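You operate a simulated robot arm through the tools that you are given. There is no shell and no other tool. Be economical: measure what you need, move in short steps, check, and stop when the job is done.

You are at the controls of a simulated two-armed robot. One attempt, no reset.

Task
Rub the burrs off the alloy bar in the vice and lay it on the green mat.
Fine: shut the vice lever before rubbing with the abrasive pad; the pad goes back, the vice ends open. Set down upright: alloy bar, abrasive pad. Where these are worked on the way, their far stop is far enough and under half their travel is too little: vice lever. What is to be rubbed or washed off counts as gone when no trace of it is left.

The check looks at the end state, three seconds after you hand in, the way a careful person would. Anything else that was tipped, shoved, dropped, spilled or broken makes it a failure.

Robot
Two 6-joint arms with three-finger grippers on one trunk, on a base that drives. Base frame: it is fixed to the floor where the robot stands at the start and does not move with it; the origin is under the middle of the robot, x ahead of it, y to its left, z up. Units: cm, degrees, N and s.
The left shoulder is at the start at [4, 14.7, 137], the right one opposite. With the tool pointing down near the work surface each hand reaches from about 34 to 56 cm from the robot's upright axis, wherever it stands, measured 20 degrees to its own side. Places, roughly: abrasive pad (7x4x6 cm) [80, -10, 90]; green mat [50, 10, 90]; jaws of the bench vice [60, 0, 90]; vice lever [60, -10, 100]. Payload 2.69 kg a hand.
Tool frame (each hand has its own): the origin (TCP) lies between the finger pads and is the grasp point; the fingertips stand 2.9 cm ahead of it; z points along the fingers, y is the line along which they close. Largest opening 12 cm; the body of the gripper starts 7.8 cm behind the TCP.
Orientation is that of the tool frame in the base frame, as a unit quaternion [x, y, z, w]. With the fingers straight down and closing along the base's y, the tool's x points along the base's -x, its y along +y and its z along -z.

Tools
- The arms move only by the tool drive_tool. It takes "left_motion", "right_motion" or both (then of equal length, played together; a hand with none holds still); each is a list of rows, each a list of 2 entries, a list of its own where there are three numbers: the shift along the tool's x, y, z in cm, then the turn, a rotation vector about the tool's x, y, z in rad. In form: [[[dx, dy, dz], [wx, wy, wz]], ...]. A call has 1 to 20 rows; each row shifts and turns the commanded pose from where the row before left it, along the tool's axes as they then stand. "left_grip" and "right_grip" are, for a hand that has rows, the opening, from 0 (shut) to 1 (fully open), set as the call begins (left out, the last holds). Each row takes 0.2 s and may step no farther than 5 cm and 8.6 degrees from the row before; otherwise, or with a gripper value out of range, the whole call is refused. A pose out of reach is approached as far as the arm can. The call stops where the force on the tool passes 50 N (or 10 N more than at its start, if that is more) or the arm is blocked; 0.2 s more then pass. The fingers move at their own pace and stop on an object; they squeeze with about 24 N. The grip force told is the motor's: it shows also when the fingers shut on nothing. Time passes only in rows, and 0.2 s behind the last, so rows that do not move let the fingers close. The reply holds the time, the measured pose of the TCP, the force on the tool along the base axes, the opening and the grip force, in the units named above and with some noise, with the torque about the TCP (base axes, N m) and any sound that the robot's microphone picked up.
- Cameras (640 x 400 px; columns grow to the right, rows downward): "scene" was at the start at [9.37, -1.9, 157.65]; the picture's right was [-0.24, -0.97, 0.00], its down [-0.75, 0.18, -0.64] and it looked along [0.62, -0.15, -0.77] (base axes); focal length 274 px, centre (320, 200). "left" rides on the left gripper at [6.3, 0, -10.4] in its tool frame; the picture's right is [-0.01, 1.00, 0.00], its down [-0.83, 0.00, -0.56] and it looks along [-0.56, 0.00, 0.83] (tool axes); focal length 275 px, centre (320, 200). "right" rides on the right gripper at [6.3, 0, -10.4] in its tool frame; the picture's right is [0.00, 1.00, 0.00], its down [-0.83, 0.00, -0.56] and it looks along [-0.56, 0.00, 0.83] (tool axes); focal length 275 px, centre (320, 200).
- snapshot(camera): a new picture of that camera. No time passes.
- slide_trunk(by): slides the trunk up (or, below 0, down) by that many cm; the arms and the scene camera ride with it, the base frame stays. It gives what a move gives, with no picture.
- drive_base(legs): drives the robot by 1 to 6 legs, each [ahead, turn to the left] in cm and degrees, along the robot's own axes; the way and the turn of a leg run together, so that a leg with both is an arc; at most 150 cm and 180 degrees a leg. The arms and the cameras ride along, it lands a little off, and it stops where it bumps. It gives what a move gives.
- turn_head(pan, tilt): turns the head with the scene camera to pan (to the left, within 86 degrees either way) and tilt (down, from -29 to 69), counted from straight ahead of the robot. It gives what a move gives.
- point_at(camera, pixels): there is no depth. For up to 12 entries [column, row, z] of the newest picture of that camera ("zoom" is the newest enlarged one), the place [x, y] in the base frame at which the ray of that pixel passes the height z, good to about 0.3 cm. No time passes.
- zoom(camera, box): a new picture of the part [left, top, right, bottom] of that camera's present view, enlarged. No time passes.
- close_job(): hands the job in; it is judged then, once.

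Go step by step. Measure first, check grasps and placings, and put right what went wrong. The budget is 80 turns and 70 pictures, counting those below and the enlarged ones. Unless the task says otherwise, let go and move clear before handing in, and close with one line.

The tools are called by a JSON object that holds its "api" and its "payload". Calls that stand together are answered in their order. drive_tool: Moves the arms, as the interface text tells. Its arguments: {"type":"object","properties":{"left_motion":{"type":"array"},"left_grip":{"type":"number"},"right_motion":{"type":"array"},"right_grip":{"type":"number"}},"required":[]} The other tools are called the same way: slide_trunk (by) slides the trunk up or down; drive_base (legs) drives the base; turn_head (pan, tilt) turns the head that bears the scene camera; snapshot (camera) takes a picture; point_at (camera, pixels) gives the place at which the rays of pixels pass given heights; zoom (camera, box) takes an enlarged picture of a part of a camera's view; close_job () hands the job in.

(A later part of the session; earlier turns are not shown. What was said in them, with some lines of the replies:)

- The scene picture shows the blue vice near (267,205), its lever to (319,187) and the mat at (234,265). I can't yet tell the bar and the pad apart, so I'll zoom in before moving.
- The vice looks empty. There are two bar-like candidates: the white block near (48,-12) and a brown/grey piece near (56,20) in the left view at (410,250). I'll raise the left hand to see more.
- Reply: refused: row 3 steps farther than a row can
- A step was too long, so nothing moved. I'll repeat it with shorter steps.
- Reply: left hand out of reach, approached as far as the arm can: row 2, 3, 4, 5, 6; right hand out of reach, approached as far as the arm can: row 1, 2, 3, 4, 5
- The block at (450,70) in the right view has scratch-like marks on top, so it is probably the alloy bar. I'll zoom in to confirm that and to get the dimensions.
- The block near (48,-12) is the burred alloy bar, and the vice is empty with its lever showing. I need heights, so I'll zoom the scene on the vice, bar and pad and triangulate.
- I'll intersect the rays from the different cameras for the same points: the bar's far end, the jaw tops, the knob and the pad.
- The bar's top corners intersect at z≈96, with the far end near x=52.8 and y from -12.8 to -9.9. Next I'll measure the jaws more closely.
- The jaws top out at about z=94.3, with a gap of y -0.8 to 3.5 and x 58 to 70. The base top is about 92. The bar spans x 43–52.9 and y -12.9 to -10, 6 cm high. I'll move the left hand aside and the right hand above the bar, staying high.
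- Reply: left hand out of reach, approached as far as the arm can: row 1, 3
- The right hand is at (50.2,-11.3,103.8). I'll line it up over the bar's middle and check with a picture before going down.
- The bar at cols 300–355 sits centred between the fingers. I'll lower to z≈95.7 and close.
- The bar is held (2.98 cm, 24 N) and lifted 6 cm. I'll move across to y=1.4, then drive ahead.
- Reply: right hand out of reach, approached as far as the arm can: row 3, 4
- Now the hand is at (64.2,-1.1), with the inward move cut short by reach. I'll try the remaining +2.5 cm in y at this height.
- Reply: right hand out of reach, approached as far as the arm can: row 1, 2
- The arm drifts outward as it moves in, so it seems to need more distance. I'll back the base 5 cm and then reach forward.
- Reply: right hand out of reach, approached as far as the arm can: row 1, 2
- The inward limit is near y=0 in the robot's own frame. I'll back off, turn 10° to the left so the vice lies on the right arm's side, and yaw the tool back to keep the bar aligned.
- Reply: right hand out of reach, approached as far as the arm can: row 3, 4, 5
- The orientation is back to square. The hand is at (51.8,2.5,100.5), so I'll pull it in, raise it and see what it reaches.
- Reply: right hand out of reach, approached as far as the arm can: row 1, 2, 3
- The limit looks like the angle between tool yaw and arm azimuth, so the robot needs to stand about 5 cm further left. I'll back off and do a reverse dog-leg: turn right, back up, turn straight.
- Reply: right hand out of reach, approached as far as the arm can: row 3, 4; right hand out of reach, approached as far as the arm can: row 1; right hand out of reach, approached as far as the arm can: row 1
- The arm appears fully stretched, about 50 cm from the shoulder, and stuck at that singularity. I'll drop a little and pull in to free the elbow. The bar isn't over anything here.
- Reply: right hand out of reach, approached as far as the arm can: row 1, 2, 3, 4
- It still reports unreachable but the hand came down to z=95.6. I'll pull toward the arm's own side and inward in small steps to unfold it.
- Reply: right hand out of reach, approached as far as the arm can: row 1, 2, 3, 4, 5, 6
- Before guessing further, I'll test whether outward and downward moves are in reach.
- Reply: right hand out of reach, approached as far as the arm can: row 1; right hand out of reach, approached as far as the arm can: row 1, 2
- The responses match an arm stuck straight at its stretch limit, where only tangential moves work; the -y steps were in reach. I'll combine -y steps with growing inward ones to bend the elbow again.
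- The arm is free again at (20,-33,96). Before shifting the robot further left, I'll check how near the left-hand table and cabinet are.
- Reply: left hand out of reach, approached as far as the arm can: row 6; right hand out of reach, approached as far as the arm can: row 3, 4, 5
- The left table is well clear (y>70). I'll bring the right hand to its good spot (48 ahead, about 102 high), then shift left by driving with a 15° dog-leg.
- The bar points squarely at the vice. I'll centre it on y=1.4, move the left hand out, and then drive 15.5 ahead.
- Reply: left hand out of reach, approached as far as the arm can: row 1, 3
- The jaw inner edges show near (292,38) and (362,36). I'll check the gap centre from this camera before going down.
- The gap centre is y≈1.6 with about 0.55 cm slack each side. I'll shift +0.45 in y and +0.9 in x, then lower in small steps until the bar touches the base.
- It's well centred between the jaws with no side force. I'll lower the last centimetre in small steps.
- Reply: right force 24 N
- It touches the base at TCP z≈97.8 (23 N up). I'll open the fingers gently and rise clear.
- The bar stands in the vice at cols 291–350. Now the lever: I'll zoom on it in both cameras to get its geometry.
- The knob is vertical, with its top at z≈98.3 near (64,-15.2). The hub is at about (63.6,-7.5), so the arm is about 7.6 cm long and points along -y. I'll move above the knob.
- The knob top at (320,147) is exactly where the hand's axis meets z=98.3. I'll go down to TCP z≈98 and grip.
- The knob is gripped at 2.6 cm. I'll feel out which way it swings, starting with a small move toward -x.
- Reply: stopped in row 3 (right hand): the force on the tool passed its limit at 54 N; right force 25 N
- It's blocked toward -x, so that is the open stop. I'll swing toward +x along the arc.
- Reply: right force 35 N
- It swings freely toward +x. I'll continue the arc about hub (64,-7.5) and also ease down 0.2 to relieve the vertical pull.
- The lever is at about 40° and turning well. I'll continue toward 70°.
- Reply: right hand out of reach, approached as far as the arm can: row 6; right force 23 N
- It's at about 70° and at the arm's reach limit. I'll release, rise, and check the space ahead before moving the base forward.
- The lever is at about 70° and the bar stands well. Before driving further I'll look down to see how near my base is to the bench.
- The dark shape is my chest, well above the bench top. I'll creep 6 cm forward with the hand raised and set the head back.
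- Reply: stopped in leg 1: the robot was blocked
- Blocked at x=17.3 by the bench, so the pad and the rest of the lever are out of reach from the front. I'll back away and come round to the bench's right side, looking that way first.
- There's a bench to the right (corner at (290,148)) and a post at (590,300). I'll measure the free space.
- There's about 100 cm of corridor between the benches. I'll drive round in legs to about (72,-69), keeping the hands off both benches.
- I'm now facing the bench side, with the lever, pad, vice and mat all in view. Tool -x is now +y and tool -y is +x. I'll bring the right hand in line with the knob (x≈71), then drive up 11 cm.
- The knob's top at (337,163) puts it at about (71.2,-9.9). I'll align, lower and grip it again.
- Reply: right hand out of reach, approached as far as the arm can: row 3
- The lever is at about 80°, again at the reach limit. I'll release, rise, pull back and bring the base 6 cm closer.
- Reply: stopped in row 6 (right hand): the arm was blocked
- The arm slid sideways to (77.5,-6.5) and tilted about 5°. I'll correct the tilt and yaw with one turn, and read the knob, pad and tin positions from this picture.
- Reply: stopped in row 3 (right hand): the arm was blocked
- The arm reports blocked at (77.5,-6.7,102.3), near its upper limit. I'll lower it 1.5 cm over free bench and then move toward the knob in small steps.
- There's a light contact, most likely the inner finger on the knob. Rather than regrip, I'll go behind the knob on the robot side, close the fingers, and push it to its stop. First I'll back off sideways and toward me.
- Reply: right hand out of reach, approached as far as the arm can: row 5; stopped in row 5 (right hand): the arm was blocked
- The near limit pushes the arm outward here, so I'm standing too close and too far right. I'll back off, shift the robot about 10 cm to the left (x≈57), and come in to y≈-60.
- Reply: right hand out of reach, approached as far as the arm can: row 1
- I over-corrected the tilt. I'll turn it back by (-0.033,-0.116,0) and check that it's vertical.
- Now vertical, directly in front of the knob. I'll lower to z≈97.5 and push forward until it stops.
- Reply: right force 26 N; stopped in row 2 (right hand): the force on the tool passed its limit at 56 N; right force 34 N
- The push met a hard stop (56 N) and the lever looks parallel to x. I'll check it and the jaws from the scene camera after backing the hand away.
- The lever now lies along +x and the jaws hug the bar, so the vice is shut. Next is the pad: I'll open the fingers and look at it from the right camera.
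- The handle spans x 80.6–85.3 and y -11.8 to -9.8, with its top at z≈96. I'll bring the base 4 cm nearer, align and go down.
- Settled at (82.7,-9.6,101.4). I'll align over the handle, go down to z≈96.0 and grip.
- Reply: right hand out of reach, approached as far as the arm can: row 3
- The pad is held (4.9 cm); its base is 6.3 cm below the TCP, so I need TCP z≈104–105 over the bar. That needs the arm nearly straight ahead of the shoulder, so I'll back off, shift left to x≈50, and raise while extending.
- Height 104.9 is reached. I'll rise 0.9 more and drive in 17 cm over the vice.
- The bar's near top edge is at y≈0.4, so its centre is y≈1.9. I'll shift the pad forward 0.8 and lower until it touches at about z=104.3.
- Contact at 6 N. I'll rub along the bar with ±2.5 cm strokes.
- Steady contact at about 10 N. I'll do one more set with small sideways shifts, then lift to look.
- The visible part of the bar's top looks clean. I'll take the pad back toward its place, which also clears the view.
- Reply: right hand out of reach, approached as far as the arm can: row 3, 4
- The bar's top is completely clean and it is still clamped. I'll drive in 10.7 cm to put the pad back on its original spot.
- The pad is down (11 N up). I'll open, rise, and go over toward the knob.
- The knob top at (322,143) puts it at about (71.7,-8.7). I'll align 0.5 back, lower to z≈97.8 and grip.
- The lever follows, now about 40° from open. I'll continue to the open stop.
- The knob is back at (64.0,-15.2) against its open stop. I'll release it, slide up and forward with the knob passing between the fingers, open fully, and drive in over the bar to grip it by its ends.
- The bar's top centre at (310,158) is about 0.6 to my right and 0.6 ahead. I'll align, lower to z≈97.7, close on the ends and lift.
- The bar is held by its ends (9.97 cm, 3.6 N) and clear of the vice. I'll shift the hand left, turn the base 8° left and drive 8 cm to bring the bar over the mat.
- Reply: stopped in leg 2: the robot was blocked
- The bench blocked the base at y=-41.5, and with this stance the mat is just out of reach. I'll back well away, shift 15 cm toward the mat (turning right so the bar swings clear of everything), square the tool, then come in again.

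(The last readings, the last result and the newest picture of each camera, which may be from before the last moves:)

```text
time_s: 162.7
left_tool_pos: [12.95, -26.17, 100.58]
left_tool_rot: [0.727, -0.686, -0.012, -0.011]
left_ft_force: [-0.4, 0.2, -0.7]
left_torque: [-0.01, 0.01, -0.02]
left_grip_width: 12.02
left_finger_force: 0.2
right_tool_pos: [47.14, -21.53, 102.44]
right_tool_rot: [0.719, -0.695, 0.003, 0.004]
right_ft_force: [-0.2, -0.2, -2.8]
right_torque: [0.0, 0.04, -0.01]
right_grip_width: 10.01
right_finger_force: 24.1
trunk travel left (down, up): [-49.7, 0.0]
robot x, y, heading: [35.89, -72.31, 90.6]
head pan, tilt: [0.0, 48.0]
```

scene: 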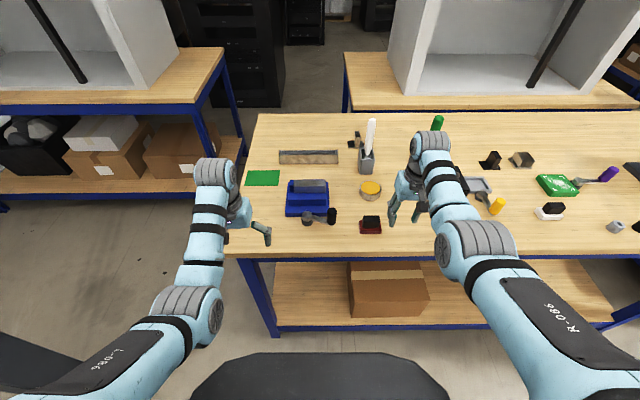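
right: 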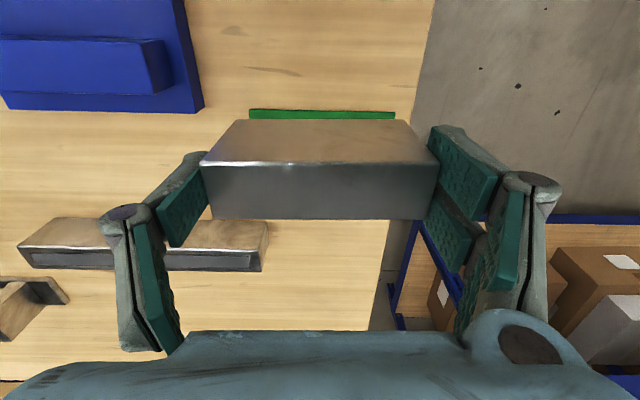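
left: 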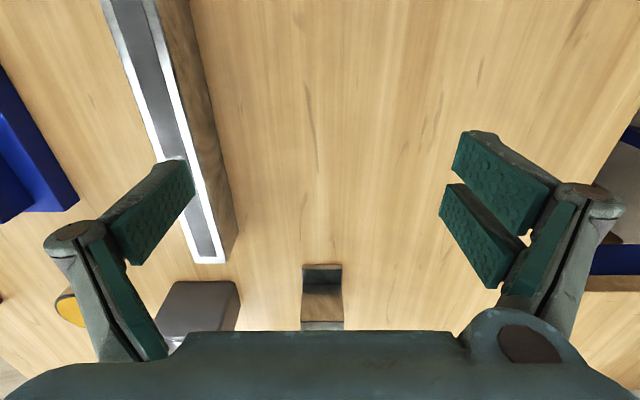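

It's clear and nearly square. I'll trim the hand and drive in 31.5 cm to bring the bar over the mat, then check.

{"api": "drive_tool", "payload": {"right_motion": [[[0, -0.75, 0], [0, 0, 0.033]]]}}

{"api": "drive_base", "payload": {"legs": [[31.5, 0]]}}

{"api": "drive_tool", "payload": {"right_motion": [[[-0.5, 0, 1], [0, 0, 0]], [[-0.5, 0, 1], [0, 0, 0]], [[0, 0, 0.5], [0, 0, 0]]]}}

{"api": "snapshot", "payload": {"camera": "right"}}

{"api": "point_at", "payload": {"camera": "right", "pixels": [[250, 112, 90], [394, 116, 90]]}}

```text
time_s: 163.1
left_tool_pos: [13.0, -26.2, 100.61]
left_tool_rot: [0.727, -0.686, -0.012, -0.01]
left_ft_force: [-0.3, 0.4, 0.0]
left_torque: [0.01, 0.01, -0.01]
left_grip_width: 12.0
left_finger_force: 0.0
right_tool_pos: [47.96, -21.41, 102.4]
right_tool_rot: [-0.707, 0.707, -0.003, -0.004]
right_ft_force: [0.7, 0.6, -2.6]
right_torque: [0.0, -0.01, 0.03]
right_grip_width: 9.98
right_finger_force: 23.5
trunk travel left (down, up): [-49.7, 0.0]
robot x, y, heading: [35.81, -71.47, 90.5]
head pan, tilt: [0.0, 48.0]
```

```text
time_s: 165.3
left_tool_pos: [12.84, 5.07, 100.39]
left_tool_rot: [0.726, -0.688, -0.01, -0.009]
left_ft_force: [-0.9, 0.9, 0.1]
left_torque: [-0.06, -0.02, -0.01]
left_grip_width: 11.98
left_finger_force: 0.0
right_tool_pos: [47.88, 9.7, 102.3]
right_tool_rot: [-0.706, 0.708, -0.004, -0.004]
right_ft_force: [-0.4, 0.0, -3.7]
right_torque: [-0.06, -0.01, 0.01]
right_grip_width: 9.99
right_finger_force: 23.9
trunk travel left (down, up): [-49.7, 0.0]
robot x, y, heading: [35.36, -40.99, 90.4]
head pan, tilt: [0.0, 48.0]
stopped in leg 1: the robot was blocked; the commanded pose is now the measured one
```

```text
time_s: 166.1
left_tool_pos: [12.78, 4.85, 100.42]
left_tool_rot: [0.726, -0.688, -0.011, -0.01]
left_ft_force: [0.4, -0.4, 0.2]
left_torque: [-0.03, -0.01, 0.01]
left_grip_width: 11.99
left_finger_force: 0.1
right_tool_pos: [47.81, 10.49, 99.92]
right_tool_rot: [-0.706, 0.708, -0.004, -0.004]
right_ft_force: [0.3, 0.4, -2.7]
right_torque: [0.0, -0.01, -0.02]
right_grip_width: 9.98
right_finger_force: 24.1
trunk travel left (down, up): [-49.7, 0.0]
robot x, y, heading: [35.53, -40.8, 90.4]
head pan, tilt: [0.0, 48.0]
```

```text
6 pictures are left
```

right: 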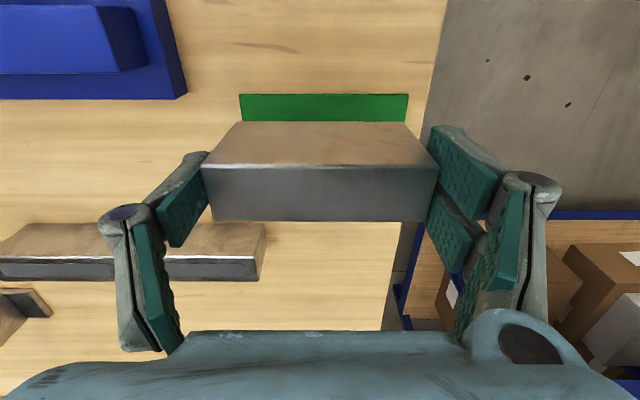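

```text
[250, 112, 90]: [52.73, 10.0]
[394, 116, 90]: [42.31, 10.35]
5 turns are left
```

The mat's near edge is y≈8.8 and the bar is centred in x. I'll move 1 cm further in and lower to touch.

{"api": "drive_tool", "payload": {"right_motion": [[[-0.5, 0.15, 1], [0, 0, 0]], [[-0.5, 0, 1], [0, 0, 0]], [[-0.2, 0, 1], [0, 0, 0]], [[0, 0, 0.8], [0, 0, 0]], [[0, 0, 0.2], [0, 0, 0]], [[0, 0, 0], [0, 0, 0]]]}}

{"api": "drive_tool", "payload": {"right_motion": [[[0, 0, 0.12], [0, 0, 0]], [[0, 0, 0], [0, 0, 0]]]}}

{"api": "snapshot", "payload": {"camera": "right"}}

```text
time_s: 167.5
left_tool_pos: [12.82, 4.81, 100.54]
left_tool_rot: [0.726, -0.688, -0.011, -0.01]
left_ft_force: [-0.9, 0.3, 0.7]
left_torque: [-0.03, 0.02, 0.01]
left_grip_width: 12.0
left_finger_force: 0.1
right_tool_pos: [47.6, 11.56, 96.04]
right_tool_rot: [-0.705, 0.709, -0.003, -0.003]
right_ft_force: [0.3, 1.1, 3.1]
right_torque: [-0.06, -0.28, 0.04]
right_grip_width: 9.98
right_finger_force: 24.1
trunk travel left (down, up): [-49.7, 0.0]
robot x, y, heading: [35.56, -40.82, 90.3]
head pan, tilt: [0.0, 48.0]
```

```text
time_s: 168.1
left_tool_pos: [12.91, 4.7, 100.64]
left_tool_rot: [0.726, -0.687, -0.011, -0.01]
left_ft_force: [0.1, 0.2, 0.0]
left_torque: [0.01, -0.01, -0.02]
left_grip_width: 12.03
left_finger_force: 0.0
right_tool_pos: [47.47, 11.68, 95.88]
right_tool_rot: [-0.706, 0.709, -0.003, -0.002]
right_ft_force: [1.2, 4.0, 13.3]
right_torque: [0.02, -0.11, 0.08]
right_grip_width: 9.99
right_finger_force: 24.0
trunk travel left (down, up): [-49.7, 0.0]
robot x, y, heading: [35.83, -41.03, 90.2]
head pan, tilt: [0.0, 48.0]
```

```text
5 pictures are left
4 turns are left
```

right: 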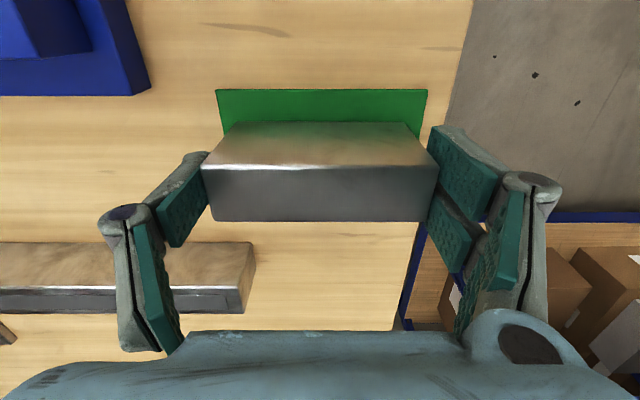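

The bar rests on the mat (13 N up) and lies inside its outline. I'll open, rise straight up, back the base away, and check.

{"api": "drive_tool", "payload": {"right_motion": [[[0, 0, -0.1], [0, 0, 0]], [[0, 0, 0], [0, 0, 0]], [[0, 0, -1.5], [0, 0, 0]], [[0, 0, -1.8], [0, 0, 0]], [[0, 0, -1.5], [0, 0, 0]], [[0, 0, -1], [0, 0, 0]]], "right_grip": 1.0}}

{"api": "drive_base", "payload": {"legs": [[-26, 0]]}}

{"api": "turn_head", "payload": {"pan": -25, "tilt": 42}}

{"api": "zoom", "payload": {"camera": "scene", "box": [150, 80, 500, 300]}}

```text
time_s: 169.5
left_tool_pos: [12.92, 4.81, 100.51]
left_tool_rot: [0.726, -0.688, -0.011, -0.011]
left_ft_force: [-0.5, -0.8, 0.6]
left_torque: [-0.02, 0.04, 0.02]
left_grip_width: 12.0
left_finger_force: 0.0
right_tool_pos: [47.69, 11.7, 101.64]
right_tool_rot: [-0.706, 0.708, -0.003, -0.003]
right_ft_force: [-0.7, 0.4, -0.9]
right_torque: [0.03, -0.01, -0.03]
right_grip_width: 12.02
right_finger_force: 0.1
trunk travel left (down, up): [-49.7, 0.0]
robot x, y, heading: [35.44, -40.88, 90.5]
head pan, tilt: [0.0, 48.0]
```

```text
time_s: 171.3
left_tool_pos: [13.03, -20.7, 100.33]
left_tool_rot: [0.726, -0.688, -0.011, -0.009]
left_ft_force: [0.2, 0.4, 0.3]
left_torque: [-0.05, 0.05, 0.03]
left_grip_width: 11.97
left_finger_force: 0.1
right_tool_pos: [47.87, -13.91, 101.63]
right_tool_rot: [-0.706, 0.708, -0.004, -0.004]
right_ft_force: [-0.4, -0.6, -0.3]
right_torque: [-0.07, 0.05, 0.02]
right_grip_width: 12.01
right_finger_force: 0.1
trunk travel left (down, up): [-49.7, 0.0]
robot x, y, heading: [35.3, -67.06, 90.4]
head pan, tilt: [0.0, 48.0]
```

```text
time_s: 172.2
left_tool_pos: [13.03, -21.14, 100.56]
left_tool_rot: [0.726, -0.688, -0.012, -0.011]
left_ft_force: [-0.6, 0.7, -0.6]
left_torque: [0.0, 0.0, 0.0]
left_grip_width: 11.98
left_finger_force: 0.1
right_tool_pos: [47.83, -14.23, 101.72]
right_tool_rot: [-0.706, 0.708, -0.003, -0.003]
right_ft_force: [0.4, -0.1, -0.1]
right_torque: [0.02, -0.05, 0.02]
right_grip_width: 11.98
right_finger_force: 0.0
trunk travel left (down, up): [-49.7, 0.0]
robot x, y, heading: [35.26, -66.75, 90.3]
head pan, tilt: [-25.0, 42.0]
```

```text
1.82 times, centred on (325, 190) of scene
3 turns are left
```

zoom: 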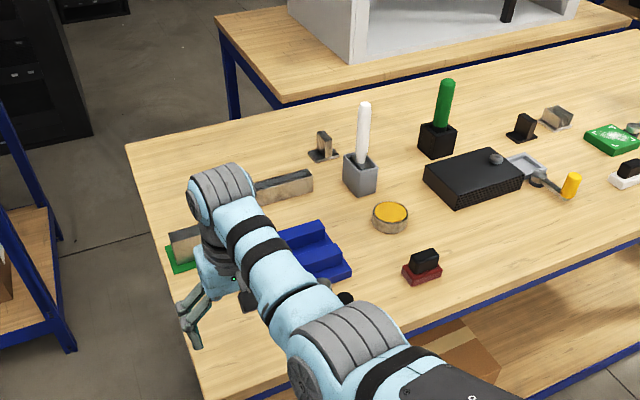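

The bar stands upright on the mat, the pad is back upright in its place, the knob is at the open stop, and nothing else has moved. I'm handing in.

{"api": "close_job", "payload": {}}

```text
The job is handed in.
```

I clamped the alloy bar, rubbed it until no burrs showed, and laid it upright on the green mat. The abrasive pad is back in its place, the vice is open, and I've handed the job in.
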